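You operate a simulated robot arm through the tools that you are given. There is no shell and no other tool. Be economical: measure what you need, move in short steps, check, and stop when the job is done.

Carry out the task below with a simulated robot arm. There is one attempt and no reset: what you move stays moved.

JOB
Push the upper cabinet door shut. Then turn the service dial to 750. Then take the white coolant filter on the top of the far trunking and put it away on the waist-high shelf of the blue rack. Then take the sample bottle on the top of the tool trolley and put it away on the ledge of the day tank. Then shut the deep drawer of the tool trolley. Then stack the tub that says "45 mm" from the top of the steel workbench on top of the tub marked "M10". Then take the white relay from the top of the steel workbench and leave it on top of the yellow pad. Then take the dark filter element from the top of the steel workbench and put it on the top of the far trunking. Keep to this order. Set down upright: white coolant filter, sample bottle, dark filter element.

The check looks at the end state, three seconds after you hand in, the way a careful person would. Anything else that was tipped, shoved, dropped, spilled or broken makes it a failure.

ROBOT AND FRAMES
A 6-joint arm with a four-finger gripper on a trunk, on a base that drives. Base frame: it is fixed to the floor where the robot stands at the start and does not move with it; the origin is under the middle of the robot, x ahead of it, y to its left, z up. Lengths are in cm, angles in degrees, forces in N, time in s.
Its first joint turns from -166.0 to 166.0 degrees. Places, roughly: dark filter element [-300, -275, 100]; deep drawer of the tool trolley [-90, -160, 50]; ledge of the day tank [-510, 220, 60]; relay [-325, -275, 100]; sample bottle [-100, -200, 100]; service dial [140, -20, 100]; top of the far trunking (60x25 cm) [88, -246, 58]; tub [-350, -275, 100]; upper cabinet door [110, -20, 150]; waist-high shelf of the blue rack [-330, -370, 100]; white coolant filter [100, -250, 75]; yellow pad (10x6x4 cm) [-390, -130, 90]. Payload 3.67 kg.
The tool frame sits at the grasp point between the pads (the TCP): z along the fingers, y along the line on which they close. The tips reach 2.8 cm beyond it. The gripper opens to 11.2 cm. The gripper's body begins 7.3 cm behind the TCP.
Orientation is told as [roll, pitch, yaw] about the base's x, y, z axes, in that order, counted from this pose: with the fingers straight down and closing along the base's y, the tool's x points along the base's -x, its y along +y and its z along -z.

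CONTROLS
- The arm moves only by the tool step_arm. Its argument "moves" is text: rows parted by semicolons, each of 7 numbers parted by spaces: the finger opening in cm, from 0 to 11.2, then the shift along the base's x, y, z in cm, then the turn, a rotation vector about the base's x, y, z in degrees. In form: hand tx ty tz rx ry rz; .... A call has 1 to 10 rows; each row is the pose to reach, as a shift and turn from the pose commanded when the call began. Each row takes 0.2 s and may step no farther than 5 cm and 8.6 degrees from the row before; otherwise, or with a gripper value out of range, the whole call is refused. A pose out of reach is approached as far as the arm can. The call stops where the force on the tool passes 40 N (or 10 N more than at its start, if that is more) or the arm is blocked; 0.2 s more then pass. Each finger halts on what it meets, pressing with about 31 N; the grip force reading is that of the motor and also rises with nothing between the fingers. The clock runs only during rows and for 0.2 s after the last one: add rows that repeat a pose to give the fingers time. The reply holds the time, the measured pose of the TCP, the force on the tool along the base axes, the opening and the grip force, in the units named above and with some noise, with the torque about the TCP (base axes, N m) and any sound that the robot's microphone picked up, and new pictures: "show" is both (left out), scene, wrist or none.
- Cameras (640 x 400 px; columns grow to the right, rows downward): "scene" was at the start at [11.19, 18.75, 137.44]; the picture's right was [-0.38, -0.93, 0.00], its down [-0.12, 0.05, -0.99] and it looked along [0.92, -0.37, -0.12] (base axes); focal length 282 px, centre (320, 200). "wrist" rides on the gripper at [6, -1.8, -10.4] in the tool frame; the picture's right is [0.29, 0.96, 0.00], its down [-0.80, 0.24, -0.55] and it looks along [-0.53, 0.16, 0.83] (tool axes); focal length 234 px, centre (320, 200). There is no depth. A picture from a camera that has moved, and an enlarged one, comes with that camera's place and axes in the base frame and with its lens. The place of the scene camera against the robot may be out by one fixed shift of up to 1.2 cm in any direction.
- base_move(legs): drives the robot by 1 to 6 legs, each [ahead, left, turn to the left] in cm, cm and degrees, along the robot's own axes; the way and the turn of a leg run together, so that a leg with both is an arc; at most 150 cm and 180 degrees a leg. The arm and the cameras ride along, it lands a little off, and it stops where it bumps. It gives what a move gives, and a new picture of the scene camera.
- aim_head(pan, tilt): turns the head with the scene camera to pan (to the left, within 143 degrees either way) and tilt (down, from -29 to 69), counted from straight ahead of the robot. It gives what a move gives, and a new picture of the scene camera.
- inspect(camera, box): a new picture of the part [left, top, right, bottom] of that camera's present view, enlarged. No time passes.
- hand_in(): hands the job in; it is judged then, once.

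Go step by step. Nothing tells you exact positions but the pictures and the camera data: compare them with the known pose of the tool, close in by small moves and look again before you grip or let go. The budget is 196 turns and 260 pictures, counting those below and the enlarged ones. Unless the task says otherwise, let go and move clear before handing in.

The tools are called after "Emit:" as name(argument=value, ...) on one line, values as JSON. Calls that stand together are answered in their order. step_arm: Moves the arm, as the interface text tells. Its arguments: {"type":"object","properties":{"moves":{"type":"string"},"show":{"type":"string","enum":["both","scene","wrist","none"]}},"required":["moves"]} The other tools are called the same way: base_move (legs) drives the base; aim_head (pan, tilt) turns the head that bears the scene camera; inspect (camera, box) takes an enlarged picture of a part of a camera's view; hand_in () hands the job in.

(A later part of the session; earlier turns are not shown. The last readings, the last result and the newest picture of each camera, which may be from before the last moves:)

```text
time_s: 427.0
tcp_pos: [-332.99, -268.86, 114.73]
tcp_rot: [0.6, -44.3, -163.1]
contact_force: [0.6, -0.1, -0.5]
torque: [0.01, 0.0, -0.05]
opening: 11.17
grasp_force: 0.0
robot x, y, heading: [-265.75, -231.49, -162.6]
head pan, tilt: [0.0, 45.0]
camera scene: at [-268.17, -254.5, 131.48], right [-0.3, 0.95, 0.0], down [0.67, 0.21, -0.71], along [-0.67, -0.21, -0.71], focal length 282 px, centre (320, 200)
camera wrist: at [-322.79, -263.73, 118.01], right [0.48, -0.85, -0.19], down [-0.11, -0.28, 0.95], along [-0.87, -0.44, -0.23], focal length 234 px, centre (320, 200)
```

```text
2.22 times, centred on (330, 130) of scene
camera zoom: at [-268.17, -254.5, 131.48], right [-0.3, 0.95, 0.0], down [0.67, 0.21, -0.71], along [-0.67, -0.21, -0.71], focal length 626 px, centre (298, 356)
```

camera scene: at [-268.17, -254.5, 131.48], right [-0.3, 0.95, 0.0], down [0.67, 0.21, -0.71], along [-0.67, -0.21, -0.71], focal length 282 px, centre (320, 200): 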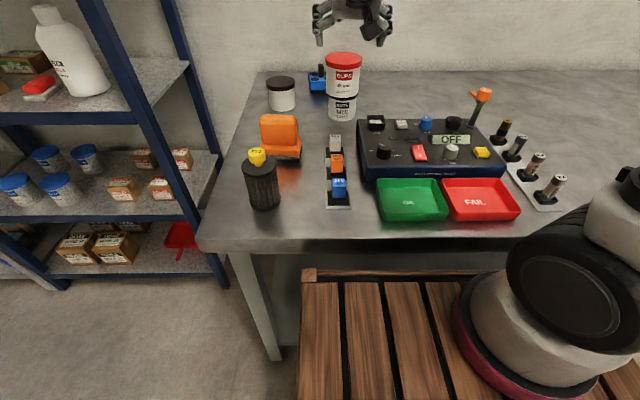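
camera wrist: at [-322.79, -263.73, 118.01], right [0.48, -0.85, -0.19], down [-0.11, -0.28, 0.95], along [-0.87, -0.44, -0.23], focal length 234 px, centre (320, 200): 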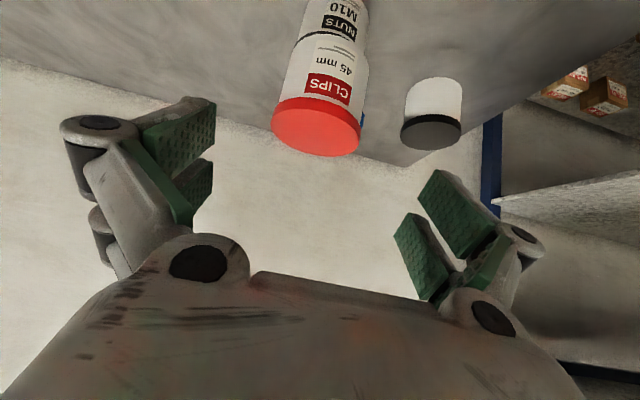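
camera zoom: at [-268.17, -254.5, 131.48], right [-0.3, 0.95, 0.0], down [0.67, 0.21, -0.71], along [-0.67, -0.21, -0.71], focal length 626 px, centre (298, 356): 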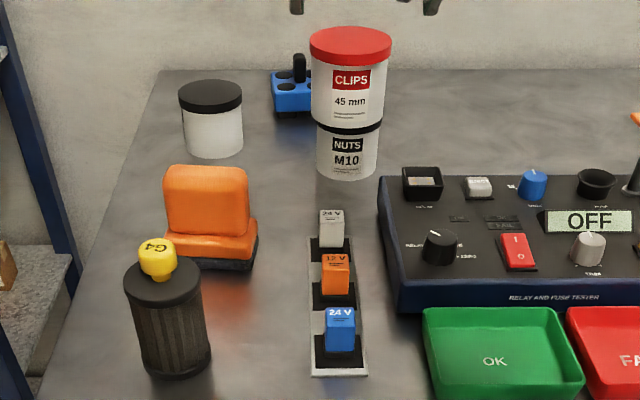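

The 45 mm tub is stacked on M10. Next is the white 24 V relay at about (-325.5,-268.4). I bring the tool vertical above it.

Emit:
step_arm(moves="6 1.2 0 0 2.1 -7 0; 6 2.5 0 0 4.3 -14 0; 6 3.7 0.2 0 6.4 -21 0; 6 5 0.3 0 8.6 -28 0; 6 6.2 0.4 0 10.7 -35 0; 6 7.5 0.5 0 12.9 -42.3 0; 6 7.5 0.5 -2 12.9 -42.3 0")

```text
time_s: 428.6
tcp_pos: [-324.65, -268.01, 111.81]
tcp_rot: [-11.6, -9.5, -162.2]
contact_force: [0.2, -0.1, 0.0]
torque: [-0.01, 0.0, 0.0]
opening: 6.0
grasp_force: 0.1
out of reach, approached as far as the arm can: row 3, 4, 5, 6, 7
robot x, y, heading: [-265.77, -231.69, -162.4]
head pan, tilt: [0.0, 45.0]
camera scene: at [-268.12, -254.48, 131.48], right [-0.3, 0.95, 0.0], down [0.67, 0.21, -0.71], along [-0.67, -0.21, -0.71], focal length 282 px, centre (320, 200)
camera wrist: at [-317.49, -266.12, 121.18], right [0.53, -0.81, -0.24], down [-0.56, -0.55, 0.62], along [-0.64, -0.19, -0.75], focal length 234 px, centre (320, 200)
```

scene: 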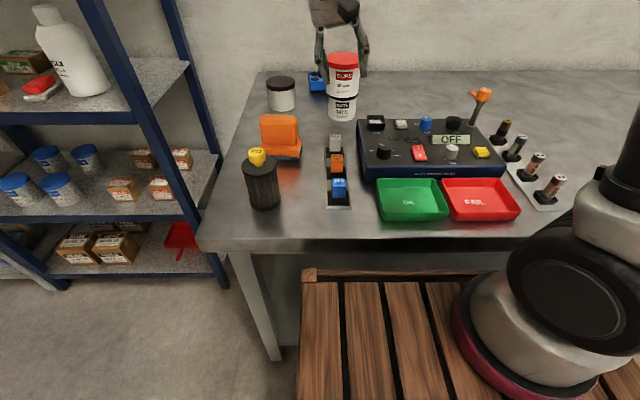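
wrist: 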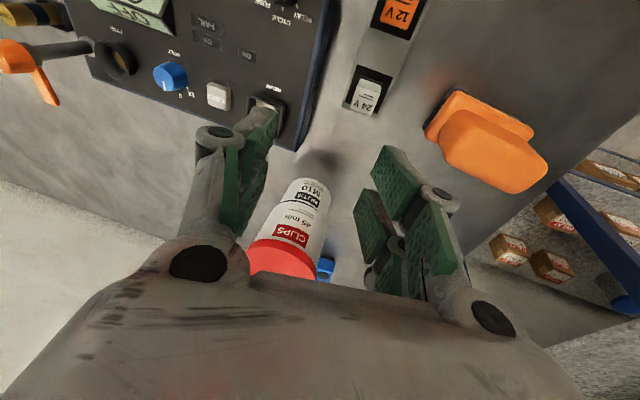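

Emit:
step_arm(moves="6 0 0 0 -2.7 -4.2 0; 6 0 0 0 -5.4 -8.4 0; 6 0 0 0 -8.1 -12.6 0; 6 0 0 0 -8.1 -12.6 0", show="none")

```text
time_s: 429.6
tcp_pos: [-324.61, -268.12, 111.69]
tcp_rot: [-11.7, -9.6, -162.1]
contact_force: [-0.2, 1.0, 0.3]
torque: [0.01, 0.02, -0.02]
opening: 6.01
grasp_force: 0.0
out of reach, approached as far as the arm can: row 1, 2, 3, 4
robot x, y, heading: [-265.46, -231.84, -162.4]
head pan, tilt: [0.0, 45.0]
```

The arm can't take the tool fully vertical here, so I'll work with a 25° forward tilt. I try that orientation.

Emit:
step_arm(moves="6 0 0 0 -4 4 0; 6 0 0 0 -8 8 0; 6 0 0 0 -12 12 0; 6 0 0 0 -15.8 11.2 0; 6 0 0 0 -15.8 11.2 0", show="none")

```text
time_s: 430.8
tcp_pos: [-324.68, -268.08, 111.84]
tcp_rot: [0.9, -24.8, -165.9]
contact_force: [0.4, 0.1, -0.4]
torque: [-0.02, -0.03, 0.02]
opening: 6.01
grasp_force: 0.1
robot x, y, heading: [-265.4, -231.71, -162.6]
head pan, tilt: [0.0, 45.0]
```

Emit:
step_arm(moves="6 0 0 0 0 0 3.4; 6 0 0 -4 0 0 3.4; 6 0 0 -4 0 0 3.4")

Emit:
inspect(camera="wrist", box=[240, 40, 440, 190])

```text
time_s: 431.6
tcp_pos: [-324.63, -267.92, 107.78]
tcp_rot: [1.0, -24.7, -162.5]
contact_force: [0.0, -0.9, 0.0]
torque: [0.03, 0.02, 0.03]
opening: 6.0
grasp_force: 0.1
robot x, y, heading: [-265.27, -231.56, -162.5]
head pan, tilt: [0.0, 45.0]
camera scene: at [-268.13, -254.47, 131.48], right [-0.3, 0.95, 0.0], down [0.67, 0.21, -0.71], along [-0.67, -0.21, -0.71], focal length 282 px, centre (320, 200)
camera wrist: at [-316.18, -263.15, 114.76], right [0.54, -0.83, -0.11], down [-0.4, -0.37, 0.84], along [-0.74, -0.42, -0.53], focal length 234 px, centre (320, 200)
```

scene: 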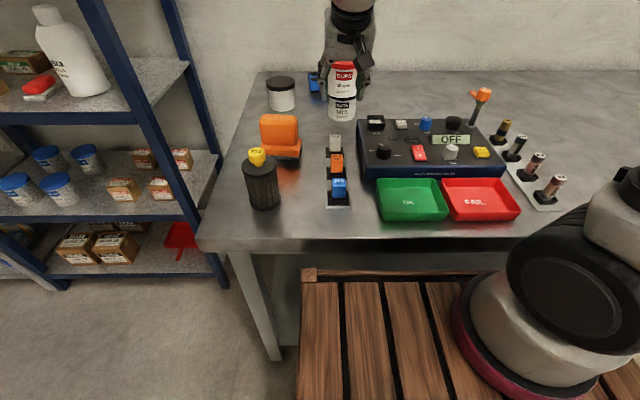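
wrist: 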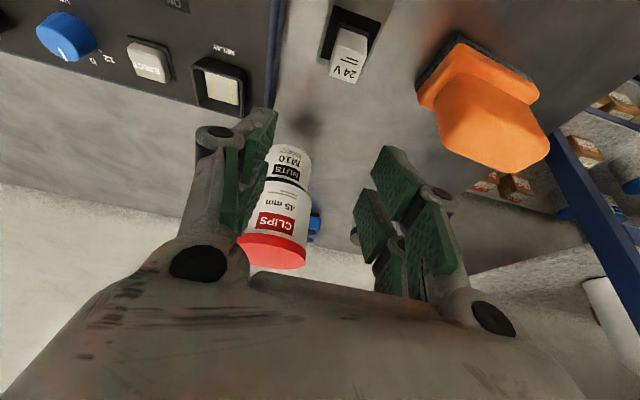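

```text
2.67 times, centred on (340, 115) of wrist
camera zoom: at [-316.18, -263.15, 114.76], right [0.54, -0.83, -0.11], down [-0.4, -0.37, 0.84], along [-0.74, -0.42, -0.53], focal length 624 px, centre (267, 427)
```

zoom: 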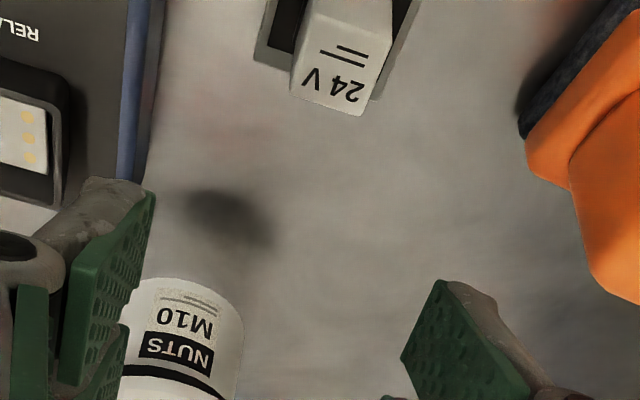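

Emit:
step_arm(moves="5.5 0.3 -0.4 -3 0 0 0; 5.5 0.5 -0.6 -6 0 0 0; 5.5 0.5 -0.6 -9 0 0 0; 5.5 0.5 -0.6 -11.5 0 0 0; 5.5 0.5 -0.6 -11.5 0 0 0")

Emit:
inspect(camera="scene", box=[280, 90, 400, 200])

```text
time_s: 432.8
tcp_pos: [-324.17, -268.63, 96.27]
tcp_rot: [1.1, -24.8, -162.5]
contact_force: [0.0, -0.6, 0.1]
torque: [-0.02, 0.02, 0.02]
opening: 5.52
grasp_force: 0.0
robot x, y, heading: [-265.46, -231.95, -162.7]
head pan, tilt: [0.0, 45.0]
camera scene: at [-268.13, -254.47, 131.48], right [-0.3, 0.95, 0.0], down [0.67, 0.21, -0.71], along [-0.67, -0.21, -0.71], focal length 282 px, centre (320, 200)
camera wrist: at [-315.6, -263.8, 103.16], right [0.54, -0.83, -0.11], down [-0.4, -0.37, 0.84], along [-0.74, -0.42, -0.53], focal length 234 px, centre (320, 200)
```

scene: 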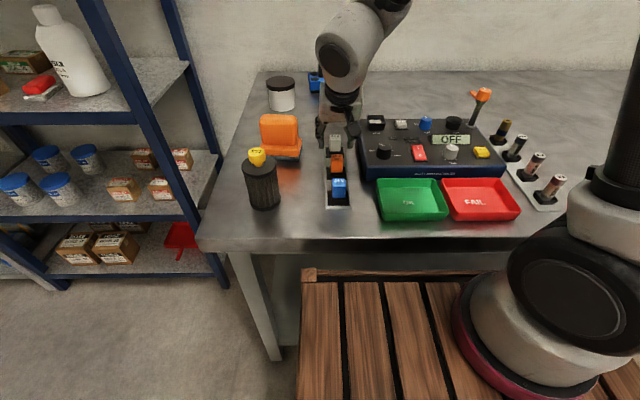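
wrist: 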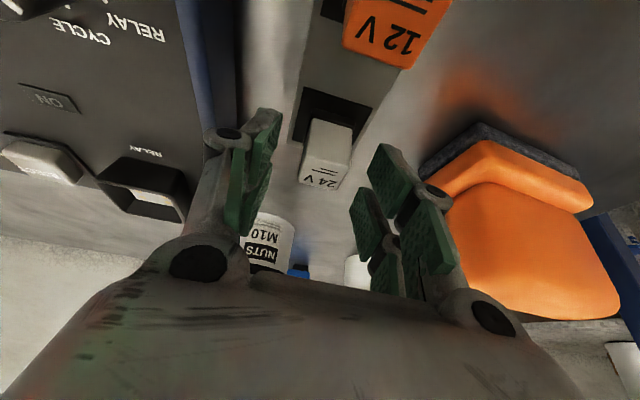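

```text
3.64 times, centred on (340, 145) of scene
camera zoom: at [-268.13, -254.47, 131.48], right [-0.3, 0.95, 0.0], down [0.67, 0.21, -0.71], along [-0.67, -0.21, -0.71], focal length 1025 px, centre (247, 400)
```

zoom: 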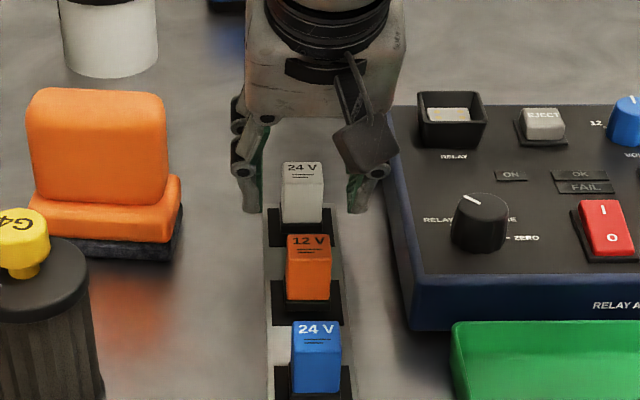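

Emit:
step_arm(moves="5.5 -0.2 -0.1 -1.2 0 0 0; 5.5 -0.4 -0.2 -2.4 0 0 0; 4 -0.4 -0.2 -2.4 0 0 0; 2.5 -0.4 -0.2 -2.4 0 0 0; 1.5 -0.4 -0.2 -2.4 0 0 0; 1.5 -0.4 -0.2 -2.4 0 0 0")

Emit:
inspect(camera="scene", box=[280, 90, 400, 200])

```text
time_s: 434.3
tcp_pos: [-324.83, -268.16, 93.78]
tcp_rot: [0.6, -24.7, -162.5]
contact_force: [-7.3, 32.0, 20.3]
torque: [0.22, -0.32, 0.25]
opening: 3.34
grasp_force: 45.3
robot x, y, heading: [-265.31, -231.94, -162.7]
head pan, tilt: [0.0, 45.0]
stopped in row 6: the force on the tool passed its limit at 41 N (the readings are from after the stop); the commanded pose is now the measured one
camera scene: at [-268.17, -254.23, 131.52], right [-0.3, 0.95, 0.0], down [0.67, 0.21, -0.71], along [-0.68, -0.21, -0.71], focal length 282 px, centre (320, 200)
camera wrist: at [-316.24, -263.4, 100.85], right [0.54, -0.83, -0.11], down [-0.4, -0.37, 0.84], along [-0.74, -0.41, -0.53], focal length 234 px, centre (320, 200)
```

scene: 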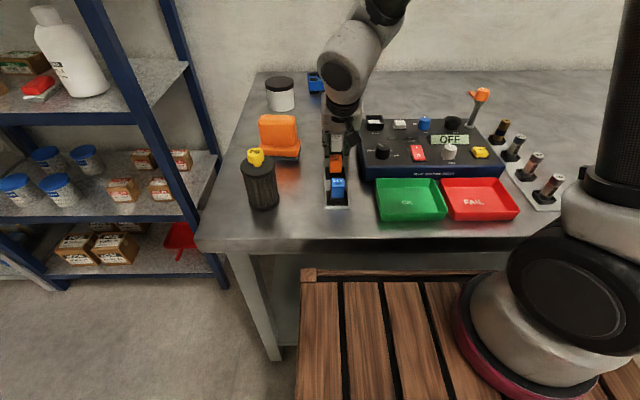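
wrist: 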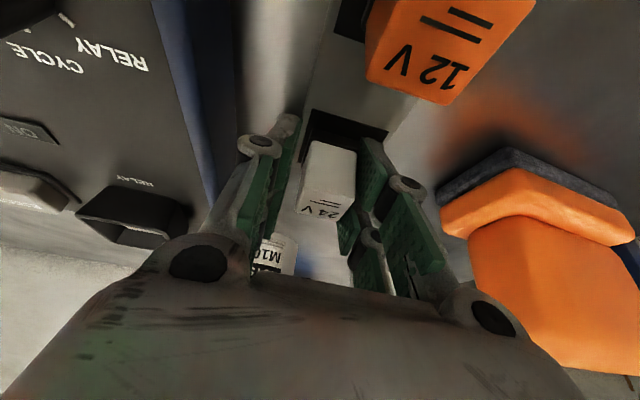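

```text
3.64 times, centred on (340, 145) of scene
camera zoom: at [-268.17, -254.23, 131.52], right [-0.3, 0.95, 0.0], down [0.67, 0.21, -0.71], along [-0.68, -0.21, -0.71], focal length 1025 px, centre (247, 400)
```

zoom: 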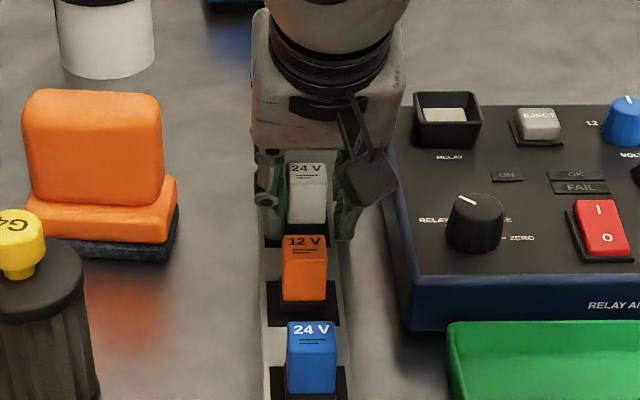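

The +y finger touched first. I shift the tool slightly toward +y while closing.

Emit:
step_arm(moves="2.5 -0.05 0.2 0 0 0 0; 1.5 -0.1 0.4 0 0 0 0; 1.5 -0.1 0.4 0 0 0 0", show="none")

```text
time_s: 435.1
tcp_pos: [-324.67, -268.38, 93.81]
tcp_rot: [1.1, -24.9, -162.5]
contact_force: [-0.4, -8.3, 20.5]
torque: [0.11, -0.03, -0.01]
opening: 2.71
grasp_force: 31.6
robot x, y, heading: [-265.59, -231.51, -162.4]
head pan, tilt: [0.0, 45.0]
```

Gripped at 2.7 cm. I pull it up out of its holder gently.

Emit:
step_arm(moves="1.5 0 0 0.4 0 0 0; 1.5 0 0 1 0 0 0; 1.5 0 0 2 0 0 0; 1.5 0 0 4 0 0 0; 1.5 0 0 7 0 0 0; 1.5 0 0 10 0 0 0; 1.5 0 0 13 0 0 0")

Emit:
inspect(camera="scene", box=[280, 60, 400, 200])

```text
time_s: 436.7
tcp_pos: [-324.71, -268.17, 106.65]
tcp_rot: [0.8, -24.7, -162.6]
contact_force: [-0.3, 0.5, -1.1]
torque: [0.0, -0.04, 0.0]
opening: 2.72
grasp_force: 31.2
robot x, y, heading: [-265.84, -232.07, -162.4]
head pan, tilt: [0.0, 45.0]
camera scene: at [-268.18, -254.46, 131.48], right [-0.3, 0.95, 0.0], down [0.67, 0.21, -0.71], along [-0.67, -0.21, -0.71], focal length 282 px, centre (320, 200)
camera wrist: at [-316.23, -263.37, 113.72], right [0.54, -0.83, -0.11], down [-0.4, -0.37, 0.84], along [-0.74, -0.41, -0.53], focal length 234 px, centre (320, 200)
```

scene: 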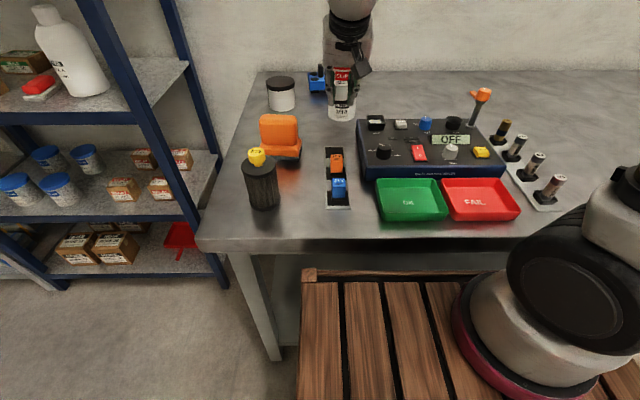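
wrist: 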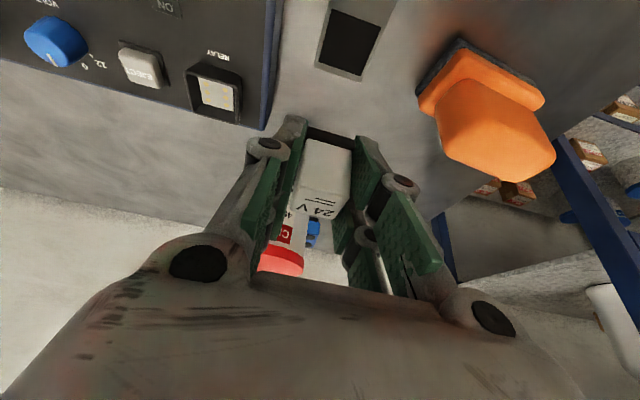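

```text
2.86 times, centred on (340, 130) of scene
camera zoom: at [-268.18, -254.46, 131.48], right [-0.3, 0.95, 0.0], down [0.67, 0.21, -0.71], along [-0.67, -0.21, -0.71], focal length 805 px, centre (263, 400)
```

zoom: 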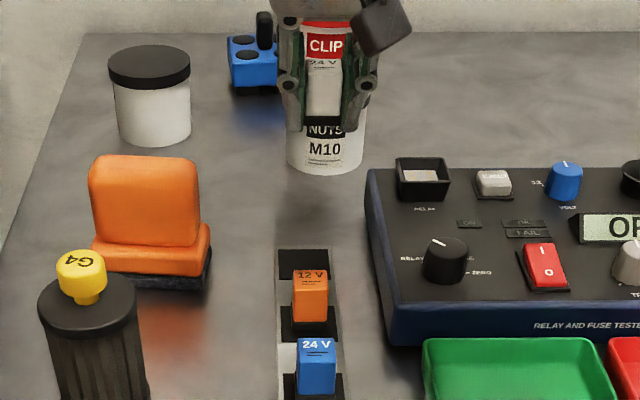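

The relay is out of its holder. I look for the yellow pad to the right.

Emit:
aim_head(pan=-45, tilt=30)

Emit:
inspect(camera="scene", box=[200, 80, 440, 260])

```text
time_s: 437.8
tcp_pos: [-324.68, -268.22, 106.77]
tcp_rot: [0.8, -24.7, -162.6]
contact_force: [-0.2, 0.4, -1.2]
torque: [0.02, 0.0, 0.02]
opening: 2.72
grasp_force: 30.9
robot x, y, heading: [-265.52, -231.46, -162.6]
head pan, tilt: [-45.0, 30.0]
camera scene: at [-268.42, -247.83, 133.74], right [0.46, 0.89, 0.0], down [0.44, -0.23, -0.87], along [-0.77, 0.4, -0.5], focal length 282 px, centre (320, 200)
```

scene: 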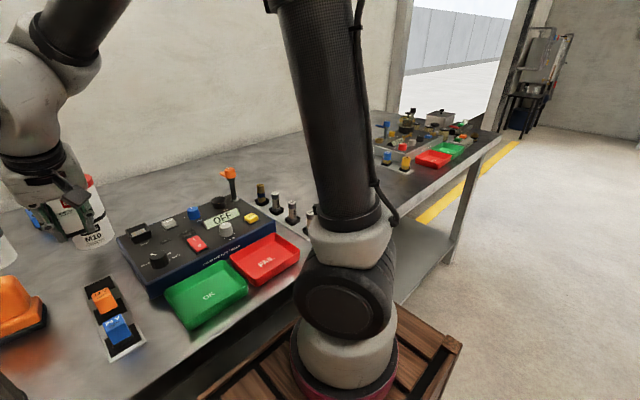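

```text
2.22 times, centred on (320, 170) of scene
camera zoom: at [-268.42, -247.83, 133.74], right [0.46, 0.89, 0.0], down [0.44, -0.23, -0.87], along [-0.77, 0.4, -0.5], focal length 626 px, centre (320, 267)
```

zoom: 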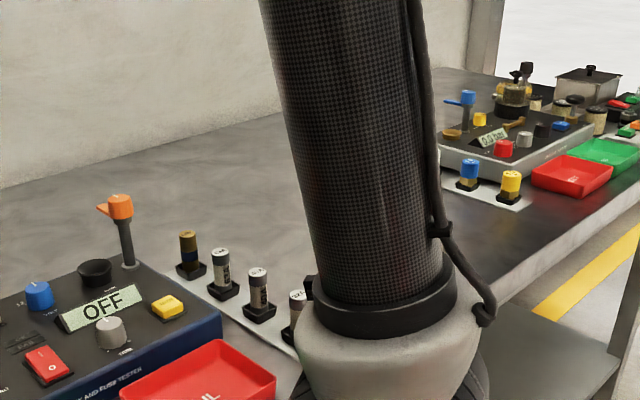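

Emit:
step_arm(moves="1.5 0 0 4 0 0 0; 1.5 0 0 8 0 0 0; 1.5 0 0 12 0 0 0", show="none")

Emit:
base_move(legs=[[-40, 0, 0], [0, -120, 0]])

Emit:
aim_head(pan=-10, tilt=25)

```text
time_s: 438.6
tcp_pos: [-324.18, -268.9, 118.44]
tcp_rot: [-0.4, -25.5, -162.5]
contact_force: [0.1, -0.1, -0.1]
torque: [0.0, -0.05, -0.04]
opening: 2.72
grasp_force: 31.6
out of reach, approached as far as the arm can: row 2, 3
robot x, y, heading: [-265.49, -231.8, -162.6]
head pan, tilt: [-45.0, 30.0]
```

```text
time_s: 440.6
tcp_pos: [-294.7, -259.46, 118.48]
tcp_rot: [-0.3, -25.6, -162.7]
contact_force: [-0.3, -0.1, -0.3]
torque: [0.01, -0.03, -0.01]
opening: 2.71
grasp_force: 30.8
robot x, y, heading: [-236.09, -222.43, -162.8]
head pan, tilt: [-45.0, 30.0]
stopped in leg 1: the robot was blocked; the commanded pose is now the measured one
camera scene: at [-238.94, -238.61, 133.74], right [0.47, 0.88, 0.0], down [0.44, -0.23, -0.87], along [-0.77, 0.4, -0.5], focal length 282 px, centre (320, 200)
```

scene: 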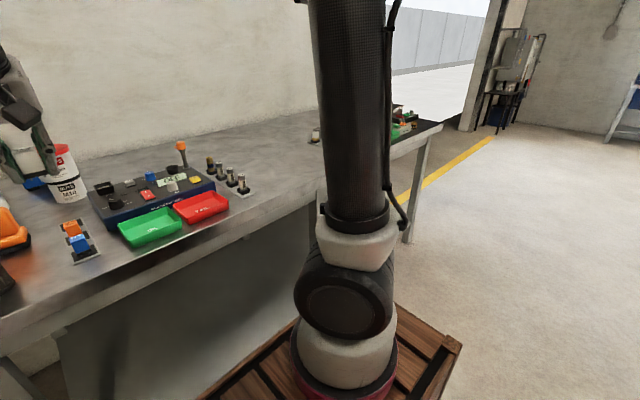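

```text
time_s: 441.6
tcp_pos: [-294.6, -259.58, 118.42]
tcp_rot: [-0.4, -25.5, -162.7]
contact_force: [0.2, -0.1, -0.9]
torque: [0.01, 0.04, -0.02]
opening: 2.72
grasp_force: 30.8
robot x, y, heading: [-236.09, -222.56, -162.8]
head pan, tilt: [-10.0, 25.0]
camera scene: at [-240.08, -243.97, 134.54], right [-0.12, 0.99, 0.0], down [0.42, 0.05, -0.91], along [-0.9, -0.11, -0.42], focal length 282 px, centre (320, 200)
```

scene: 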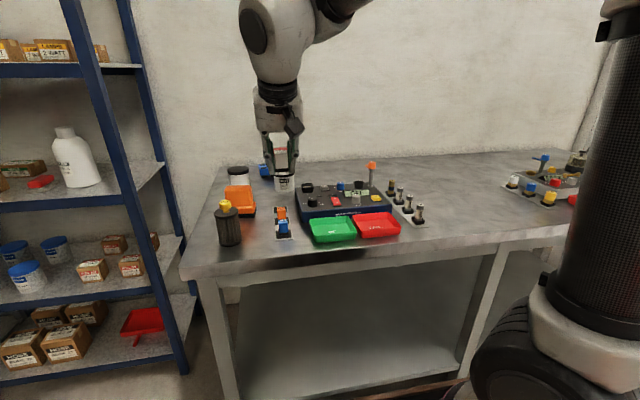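

My rear bumped the sign. I move forward off it, go sideways and check the sign.

Emit:
base_move(legs=[[9, 0, 0], [0, -60, 0]])

Emit:
aim_head(pan=120, tilt=40)

```text
time_s: 445.7
tcp_pos: [-320.67, -206.08, 118.31]
tcp_rot: [-0.2, -25.6, -162.0]
contact_force: [1.5, 0.9, -0.4]
torque: [0.01, -0.02, 0.02]
opening: 2.69
grasp_force: 30.6
robot x, y, heading: [-262.47, -168.4, -162.1]
head pan, tilt: [-10.0, 25.0]
camera scene: at [-266.25, -190.0, 134.54], right [-0.14, 0.99, 0.0], down [0.42, 0.06, -0.91], along [-0.9, -0.12, -0.42], focal length 282 px, centre (320, 200)
```

scene: 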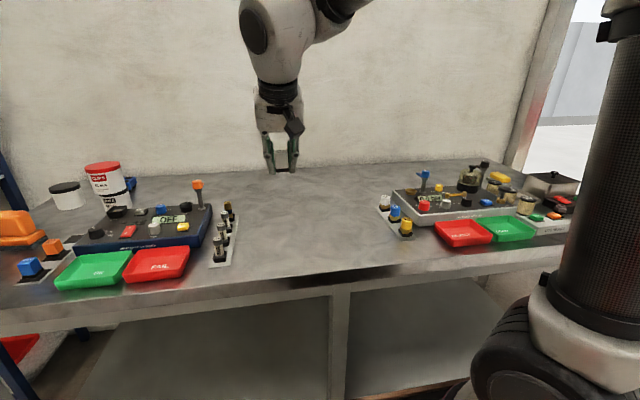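

```text
time_s: 447.8
tcp_pos: [-320.75, -206.2, 118.39]
tcp_rot: [-0.4, -25.6, -162.0]
contact_force: [0.0, -0.7, -1.2]
torque: [-0.01, -0.02, 0.01]
opening: 2.7
grasp_force: 30.9
robot x, y, heading: [-262.92, -168.34, -162.1]
head pan, tilt: [120.0, 40.0]
camera scene: at [-250.82, -194.43, 132.21], right [-0.67, -0.74, 0.0], down [-0.48, 0.43, -0.77], along [0.57, -0.51, -0.64], focal length 282 px, centre (320, 200)
```

scene: 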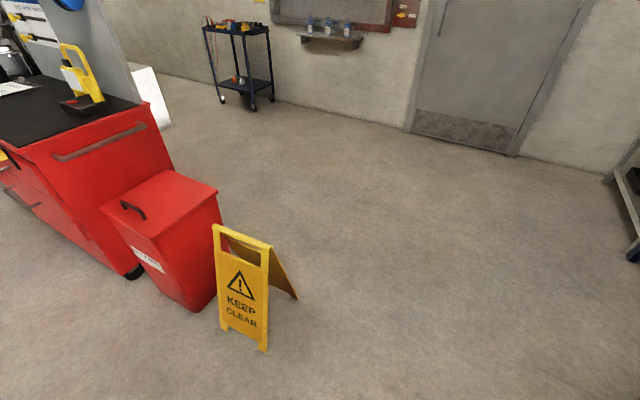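

The sign stands where it was. The yellow pad is at about (-390,-129), behind the second tester. I move along the bench to face it.

Emit:
base_move(legs=[[0, -76, 0], [19, 0, 0]])

Emit:
aim_head(pan=-5, tilt=40)

Emit:
inspect(camera="scene", box=[260, 40, 500, 220])

```text
time_s: 453.1
tcp_pos: [-361.86, -139.26, 118.46]
tcp_rot: [-0.3, -25.5, -162.0]
contact_force: [-0.8, -0.2, 0.1]
torque: [-0.01, -0.01, 0.0]
opening: 2.71
grasp_force: 31.3
robot x, y, heading: [-303.46, -101.68, -162.3]
head pan, tilt: [120.0, 40.0]
camera scene: at [-291.98, -127.68, 132.21], right [-0.67, -0.74, 0.0], down [-0.48, 0.43, -0.77], along [0.57, -0.51, -0.64], focal length 282 px, centre (320, 200)
```

scene: 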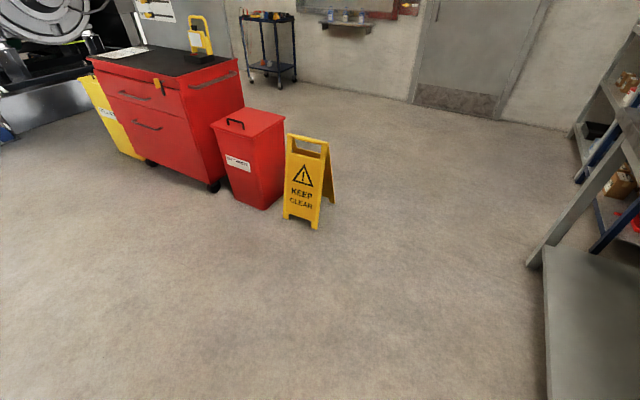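

```text
time_s: 455.1
tcp_pos: [-361.77, -139.33, 118.37]
tcp_rot: [-0.3, -25.7, -162.0]
contact_force: [0.2, -1.1, -0.1]
torque: [0.03, 0.01, -0.01]
opening: 2.71
grasp_force: 31.0
robot x, y, heading: [-303.9, -101.75, -161.9]
head pan, tilt: [-5.0, 40.0]
camera scene: at [-306.57, -123.87, 132.21], right [-0.22, 0.97, 0.0], down [0.63, 0.14, -0.77], along [-0.75, -0.17, -0.64], focal length 282 px, centre (320, 200)
```

scene: 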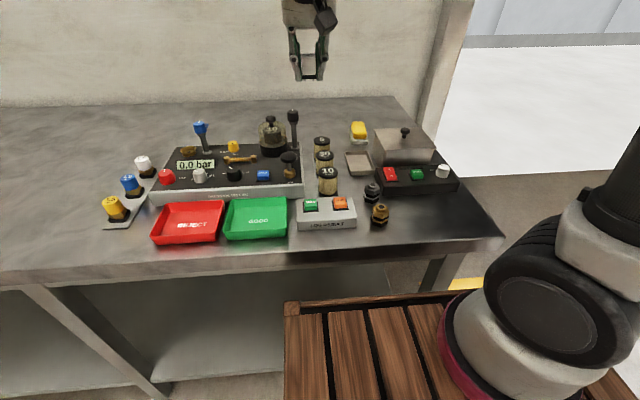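

```text
2.22 times, centred on (380, 130) of scene
camera zoom: at [-306.57, -123.87, 132.21], right [-0.22, 0.97, 0.0], down [0.63, 0.14, -0.77], along [-0.75, -0.17, -0.64], focal length 626 px, centre (187, 356)
```

zoom: 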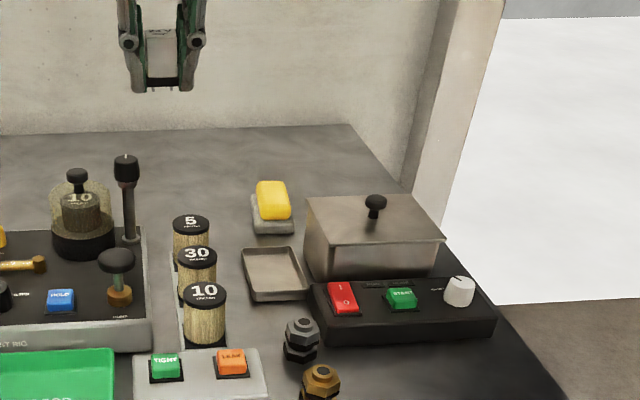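

The yellow pad lies at about (-388,-130) with its top near z 94. I bring the relay above it and check with both cameras.

Emit:
step_arm(moves="1.5 -4 1.5 0 0 0 0; 1.5 -8 3 0 0 0 0; 1.5 -12 4.5 0 0 0 0; 1.5 -16 6 -2 0 0 0; 1.5 -20 7.5 -4 0 0 0; 1.5 -23 8.7 -6 0 0 0; 1.5 -25.2 9.3 -8 0 0 0; 1.5 -25.2 9.3 -10 0 0 0; 1.5 -25.2 9.3 -10 0 0 0")

Emit:
inspect(camera="scene", box=[310, 60, 430, 160])

```text
time_s: 457.1
tcp_pos: [-385.04, -132.32, 106.86]
tcp_rot: [-5.5, -27.8, -162.0]
contact_force: [-0.8, 0.2, -0.4]
torque: [-0.02, -0.01, 0.03]
opening: 2.69
grasp_force: 31.4
out of reach, approached as far as the arm can: row 1, 2, 3, 4, 5, 6, 7, 8, 9
robot x, y, heading: [-303.27, -101.71, -162.5]
head pan, tilt: [-5.0, 40.0]
camera scene: at [-306.57, -123.86, 132.21], right [-0.22, 0.97, 0.0], down [0.63, 0.14, -0.77], along [-0.75, -0.17, -0.64], focal length 282 px, centre (320, 200)
camera wrist: at [-375.76, -128.33, 113.41], right [0.5, -0.84, -0.21], down [-0.35, -0.42, 0.84], along [-0.8, -0.34, -0.5], focal length 234 px, centre (320, 200)
```

scene: 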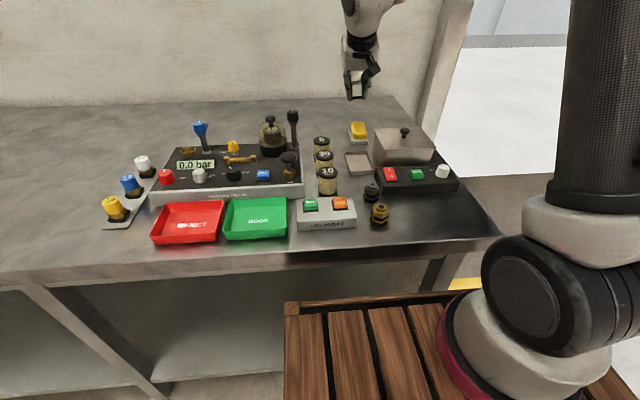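
wrist: 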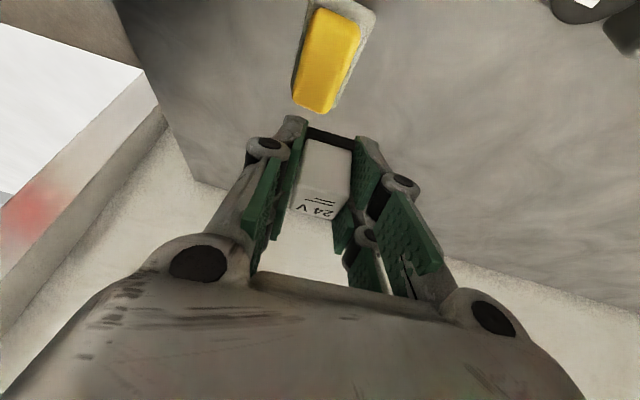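

```text
4.00 times, centred on (370, 110) of scene
camera zoom: at [-306.57, -123.86, 132.21], right [-0.22, 0.97, 0.0], down [0.63, 0.14, -0.77], along [-0.75, -0.17, -0.64], focal length 1127 px, centre (120, 560)
```

zoom: 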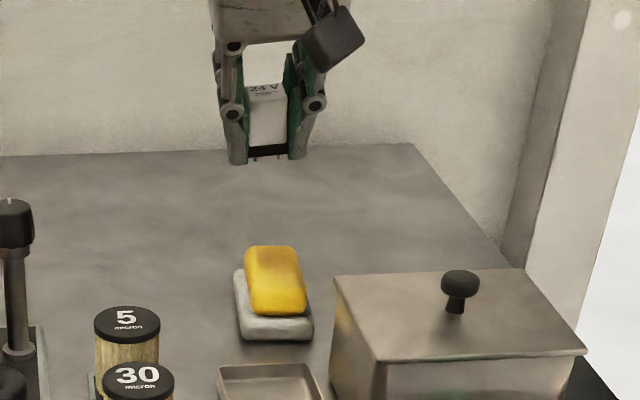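

Emit:
step_arm(moves="1.5 -0.8 0.7 -1 -2 -2.2 0; 1.5 -1.6 1.4 -2.5 -4.3 -4.5 0; 1.5 -2 1.9 -4.5 -4.3 -4.5 0; 1.5 -2 1.9 -6.5 -4.3 -4.5 0; 1.5 -2 1.9 -7.5 -4.3 -4.5 0; 1.5 -2 1.9 -7.5 -4.3 -4.5 0")

Emit:
inspect(camera="scene", box=[310, 80, 410, 160])

```text
time_s: 458.5
tcp_pos: [-385.13, -131.76, 98.85]
tcp_rot: [-2.9, -26.5, -164.5]
contact_force: [0.1, 0.3, -0.3]
torque: [0.03, 0.02, -0.01]
opening: 2.72
grasp_force: 31.1
out of reach, approached as far as the arm can: row 1, 2, 3, 4, 5, 6
robot x, y, heading: [-303.42, -101.55, -162.0]
head pan, tilt: [-5.0, 40.0]
camera scene: at [-306.57, -123.86, 132.21], right [-0.22, 0.97, 0.0], down [0.63, 0.14, -0.77], along [-0.75, -0.17, -0.64], focal length 282 px, centre (320, 200)
camera wrist: at [-376.08, -127.8, 105.59], right [0.48, -0.86, -0.17], down [-0.38, -0.38, 0.84], along [-0.79, -0.34, -0.51], focal length 234 px, centre (320, 200)
```

scene: 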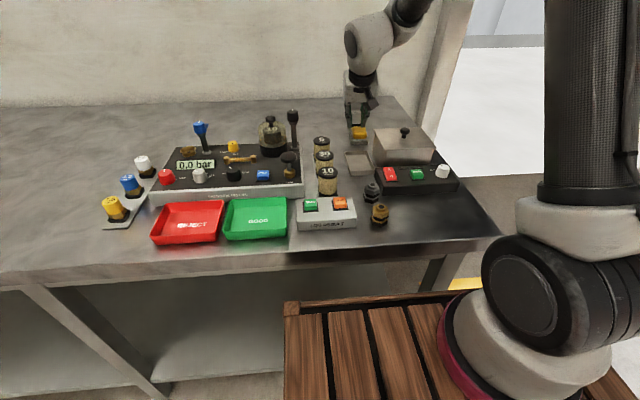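
wrist: 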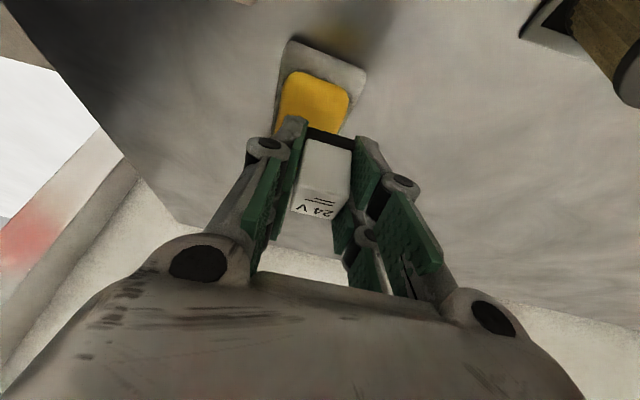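

```text
5.00 times, centred on (360, 120) of scene
camera zoom: at [-306.57, -123.86, 132.21], right [-0.22, 0.97, 0.0], down [0.63, 0.14, -0.77], along [-0.75, -0.17, -0.64], focal length 1409 px, centre (120, 600)
```

zoom: 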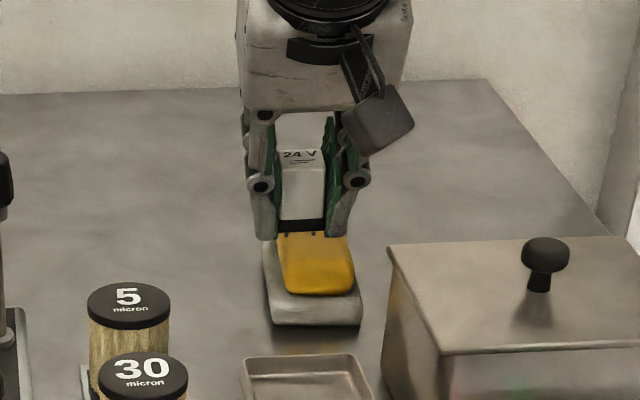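

The relay is about 2 cm short of the pad's centre. Since the arm is stiff here, I shift the base by that amount.

Emit:
base_move(legs=[[1.5, -1.8, 0]])

Emit:
inspect(camera="scene", box=[310, 80, 410, 160])

Emit:
step_arm(moves="1.5 0 0 -0.5 0 0 0; 1.5 0 0 -0.5 0 0 0", show="wrist")

```text
time_s: 459.3
tcp_pos: [-387.2, -130.42, 98.8]
tcp_rot: [-2.8, -26.4, -164.5]
contact_force: [0.9, -0.2, -1.6]
torque: [0.02, 0.01, 0.01]
opening: 2.7
grasp_force: 31.0
robot x, y, heading: [-305.61, -100.37, -162.2]
head pan, tilt: [-5.0, 40.0]
camera scene: at [-308.56, -122.6, 132.21], right [-0.22, 0.97, 0.0], down [0.63, 0.14, -0.77], along [-0.75, -0.17, -0.64], focal length 282 px, centre (320, 200)
```

scene: 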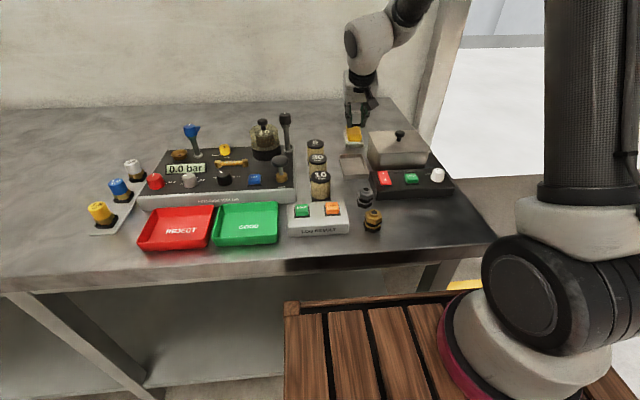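

```text
5.00 times, centred on (360, 120) of scene
camera zoom: at [-308.56, -122.6, 132.21], right [-0.22, 0.97, 0.0], down [0.63, 0.14, -0.77], along [-0.75, -0.17, -0.64], focal length 1409 px, centre (120, 600)
```

zoom: 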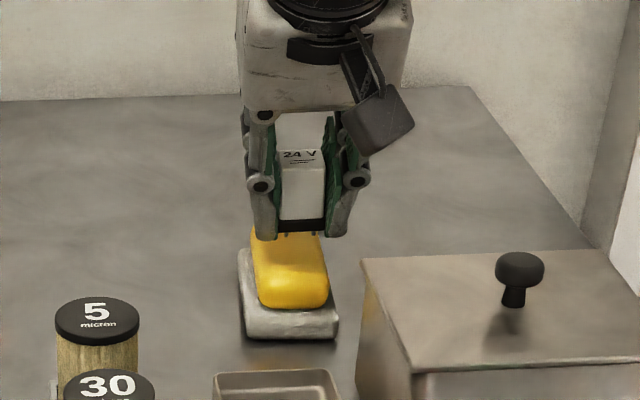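

```text
time_s: 459.9
tcp_pos: [-387.16, -130.43, 98.25]
tcp_rot: [-2.9, -26.6, -164.5]
contact_force: [-0.4, 0.8, -0.9]
torque: [0.0, 0.03, 0.01]
opening: 2.7
grasp_force: 31.1
robot x, y, heading: [-305.62, -100.37, -162.4]
head pan, tilt: [-5.0, 40.0]
camera wrist: at [-378.09, -126.56, 105.06], right [0.48, -0.86, -0.17], down [-0.38, -0.38, 0.84], along [-0.79, -0.34, -0.52], focal length 234 px, centre (320, 200)
```

wrist: 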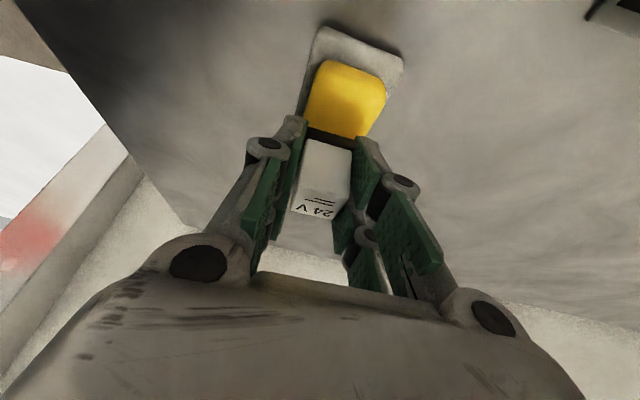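

Emit:
step_arm(moves="1.5 0.1 -0.4 0 0 0 0; 1.5 0.2 -0.8 -0.3 0 0 0; 1.5 0.2 -0.8 -0.8 0 0 0", show="none")

Emit:
inspect(camera="scene", box=[310, 80, 410, 160])

```text
time_s: 460.7
tcp_pos: [-386.86, -131.31, 97.64]
tcp_rot: [-2.8, -26.6, -164.5]
contact_force: [1.6, 1.8, 6.7]
torque: [0.0, -0.09, 0.04]
opening: 2.7
grasp_force: 30.6
robot x, y, heading: [-305.4, -100.09, -162.1]
head pan, tilt: [-5.0, 40.0]
```

```text
5.00 times, centred on (360, 120) of scene
camera zoom: at [-308.53, -122.58, 132.21], right [-0.22, 0.97, 0.0], down [0.63, 0.14, -0.77], along [-0.75, -0.17, -0.64], focal length 1409 px, centre (120, 600)
```

zoom: 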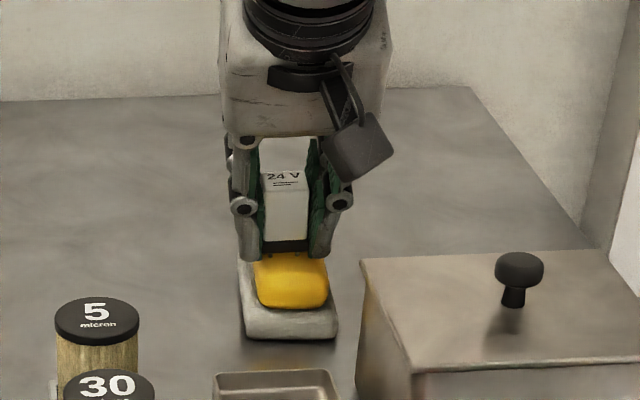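

The relay rests on the pad's centre. I release it and rise straight up.

Emit:
step_arm(moves="2.7 0 0 0 0 0 0; 3.2 0 0 0 0 0 0; 4 0 0 0 0 0 0; 4.5 0 0 0 0 0 0; 4.5 0 0 0 0 0 0", show="none")

Emit:
inspect(camera="scene", box=[310, 80, 410, 160])

```text
time_s: 461.9
tcp_pos: [-386.85, -131.23, 97.59]
tcp_rot: [-2.8, -26.5, -164.5]
contact_force: [0.0, -0.5, 0.0]
torque: [0.02, 0.02, -0.03]
opening: 4.5
grasp_force: 0.0
robot x, y, heading: [-305.28, -100.38, -162.3]
head pan, tilt: [-5.0, 40.0]
```

```text
5.00 times, centred on (360, 120) of scene
camera zoom: at [-308.55, -122.6, 132.21], right [-0.22, 0.97, 0.0], down [0.63, 0.14, -0.77], along [-0.75, -0.17, -0.64], focal length 1409 px, centre (120, 600)
```

zoom: 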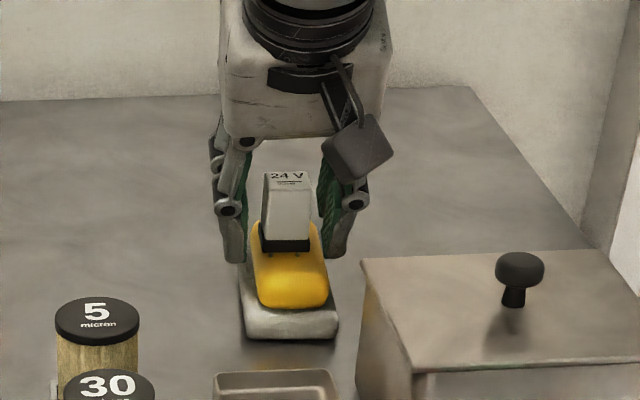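

Emit:
step_arm(moves="4.5 0.6 0.2 1.5 0 0 0; 4.5 1.6 0.5 4 0 0 0; 4.5 3.2 1 8 0 0 0; 4.5 5 1.5 12 0 0 0; 4.5 7 2 16 0 0 0", show="none")

Emit:
inspect(camera="scene", box=[310, 80, 410, 160])

```text
time_s: 463.1
tcp_pos: [-379.23, -130.03, 112.76]
tcp_rot: [-4.5, -27.1, -164.6]
contact_force: [-1.1, 0.6, -0.7]
torque: [0.01, -0.05, -0.03]
opening: 4.5
grasp_force: 0.1
out of reach, approached as far as the arm can: row 3, 4, 5
robot x, y, heading: [-305.82, -100.17, -162.0]
head pan, tilt: [-5.0, 40.0]
```

```text
5.00 times, centred on (360, 120) of scene
camera zoom: at [-308.61, -122.62, 132.2], right [-0.22, 0.97, 0.0], down [0.63, 0.14, -0.77], along [-0.75, -0.17, -0.64], focal length 1409 px, centre (120, 600)
```

zoom: 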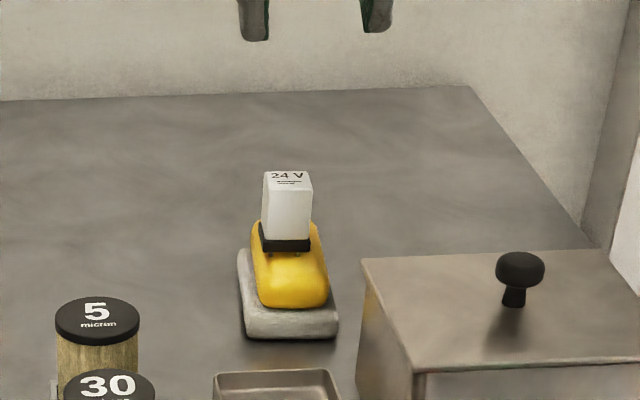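

The relay sits on the yellow pad. Next is the dark filter element at the bench's left front. I raise the arm, back off and go along the bench with a straight heading, keeping clear of the sign.

Emit:
step_arm(moves="8 1.5 0.4 3 0 0 0; 8 3 0.8 6 0 0 0; 8 5 1.5 9 0 0 0; 8 7 2 11 0 0 0", show="none")

Emit:
base_move(legs=[[-52, 0, 0], [0, 0, -18], [0, 140, 0]])

```text
time_s: 464.1
tcp_pos: [-371.49, -129.48, 123.11]
tcp_rot: [-4.9, -27.4, -164.4]
contact_force: [0.8, -0.2, -1.1]
torque: [0.0, 0.01, -0.01]
opening: 8.01
grasp_force: 0.1
out of reach, approached as far as the arm can: row 1, 2, 3, 4
robot x, y, heading: [-305.6, -100.53, -162.1]
head pan, tilt: [-5.0, 40.0]
```

```text
time_s: 474.7
tcp_pos: [-326.53, -231.02, 123.23]
tcp_rot: [-4.8, -27.4, 177.9]
contact_force: [-0.3, 0.0, -0.5]
torque: [-0.01, 0.01, -0.03]
opening: 7.99
grasp_force: 0.0
robot x, y, heading: [-254.81, -223.23, -180.0]
head pan, tilt: [-5.0, 40.0]
camera scene: at [-264.72, -243.23, 132.21], right [0.08, 1.0, 0.0], down [0.64, -0.05, -0.77], along [-0.76, 0.06, -0.64], focal length 282 px, centre (320, 200)
```

scene: 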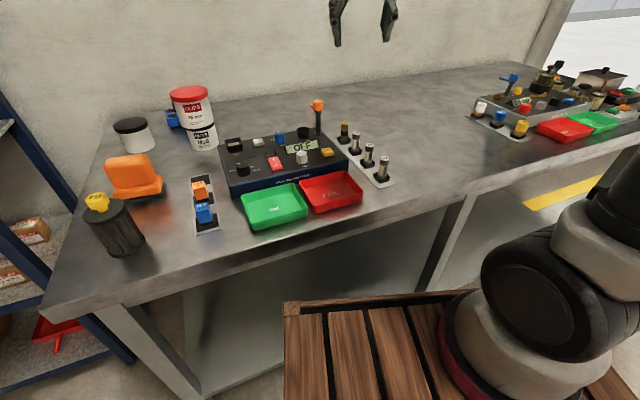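

Emit:
base_move(legs=[[0, 38, 0], [-24, 0, 0], [0, 16, 0]])

Emit:
aim_head(pan=0, tilt=35)

Emit:
inspect(camera="scene", box=[240, 120, 440, 270])

```text
time_s: 477.3
tcp_pos: [-325.84, -268.03, 123.2]
tcp_rot: [-5.0, -27.5, 178.0]
contact_force: [0.5, -0.7, 0.4]
torque: [-0.01, -0.01, 0.02]
opening: 7.98
grasp_force: 0.1
robot x, y, heading: [-254.23, -260.51, -179.5]
head pan, tilt: [-5.0, 40.0]
stopped in leg 2: the robot was blocked; the commanded pose is now the measured one
camera scene: at [-263.95, -280.21, 132.21], right [0.08, 1.0, 0.0], down [0.64, -0.05, -0.77], along [-0.76, 0.06, -0.64], focal length 282 px, centre (320, 200)
```

scene: 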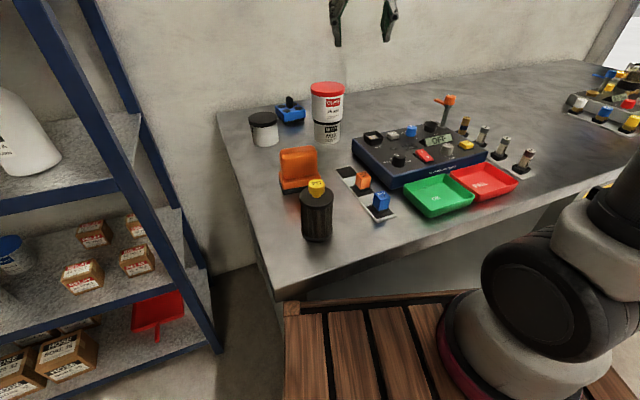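

```text
time_s: 478.0
tcp_pos: [-325.75, -267.97, 123.23]
tcp_rot: [-5.0, -27.4, 178.0]
contact_force: [-0.1, 0.8, -0.3]
torque: [-0.01, -0.03, -0.01]
opening: 7.98
grasp_force: 0.2
robot x, y, heading: [-254.16, -259.88, -179.8]
head pan, tilt: [0.0, 35.0]
camera scene: at [-264.29, -280.95, 132.96], right [-0.01, 1.0, 0.0], down [0.57, 0.0, -0.82], along [-0.82, 0.0, -0.57], focal length 282 px, centre (320, 200)
```

scene: 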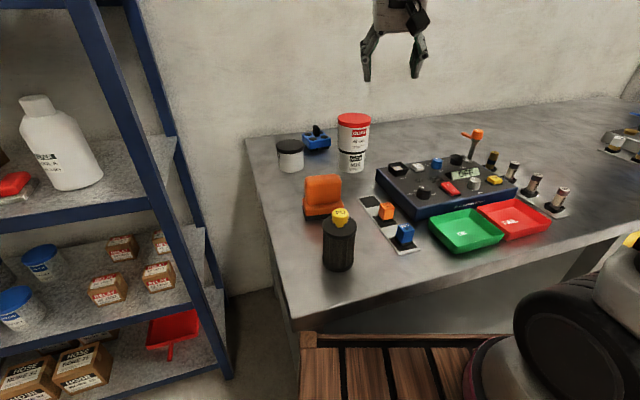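

```text
2.67 times, centred on (340, 195) of scene
camera zoom: at [-264.29, -280.95, 132.96], right [-0.01, 1.0, 0.0], down [0.57, 0.0, -0.82], along [-0.82, 0.0, -0.57], focal length 752 px, centre (267, 213)
```

zoom: 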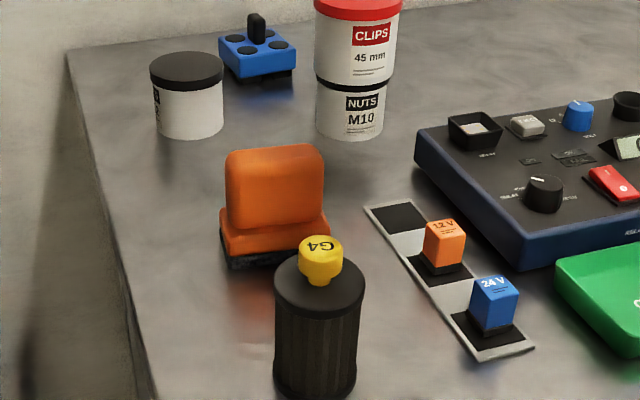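

Backing was blocked immediately. I look back toward the sign to see what touched.

Emit:
aim_head(pan=-140, tilt=45)

Emit:
aim_head(pan=140, tilt=50)

```text
time_s: 480.2
tcp_pos: [-325.94, -268.0, 123.08]
tcp_rot: [-4.9, -27.5, 178.0]
contact_force: [0.3, -0.3, 0.1]
torque: [0.01, 0.02, -0.01]
opening: 8.01
grasp_force: 0.1
robot x, y, heading: [-254.24, -260.19, -179.7]
head pan, tilt: [-140.0, 45.0]
camera scene: at [-249.28, -275.64, 131.49], right [0.65, -0.76, 0.0], down [-0.54, -0.46, -0.71], along [0.54, 0.46, -0.71], focal length 282 px, centre (320, 200)
```

scene: 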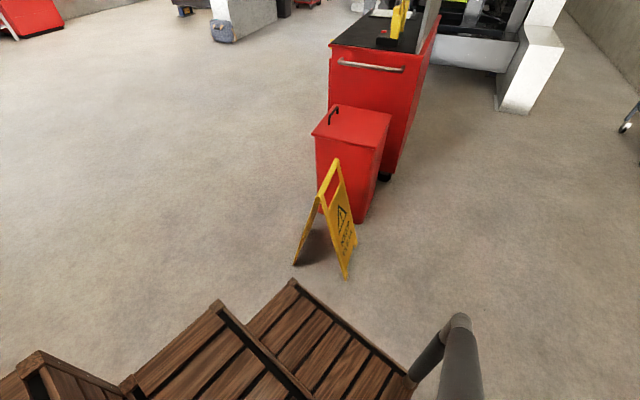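

```text
time_s: 484.1
tcp_pos: [-325.8, -267.96, 123.05]
tcp_rot: [-4.9, -27.5, 178.0]
contact_force: [0.5, -0.3, -0.7]
torque: [0.01, -0.01, 0.0]
opening: 7.99
grasp_force: 0.0
robot x, y, heading: [-254.31, -260.26, -179.6]
head pan, tilt: [140.0, 50.0]
camera scene: at [-249.56, -285.83, 130.79], right [-0.64, -0.77, 0.0], down [-0.59, 0.49, -0.64], along [0.49, -0.41, -0.77], focal length 282 px, centre (320, 200)
```

scene: 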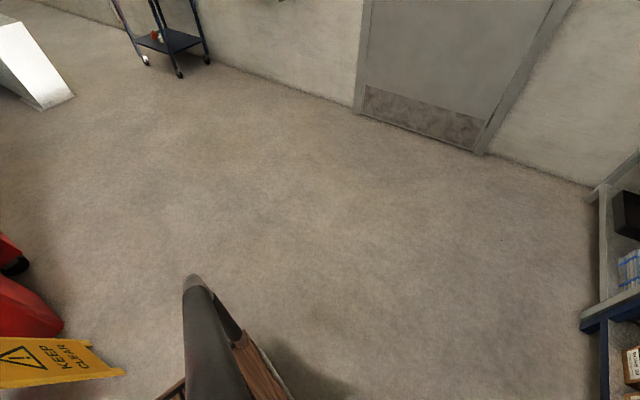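

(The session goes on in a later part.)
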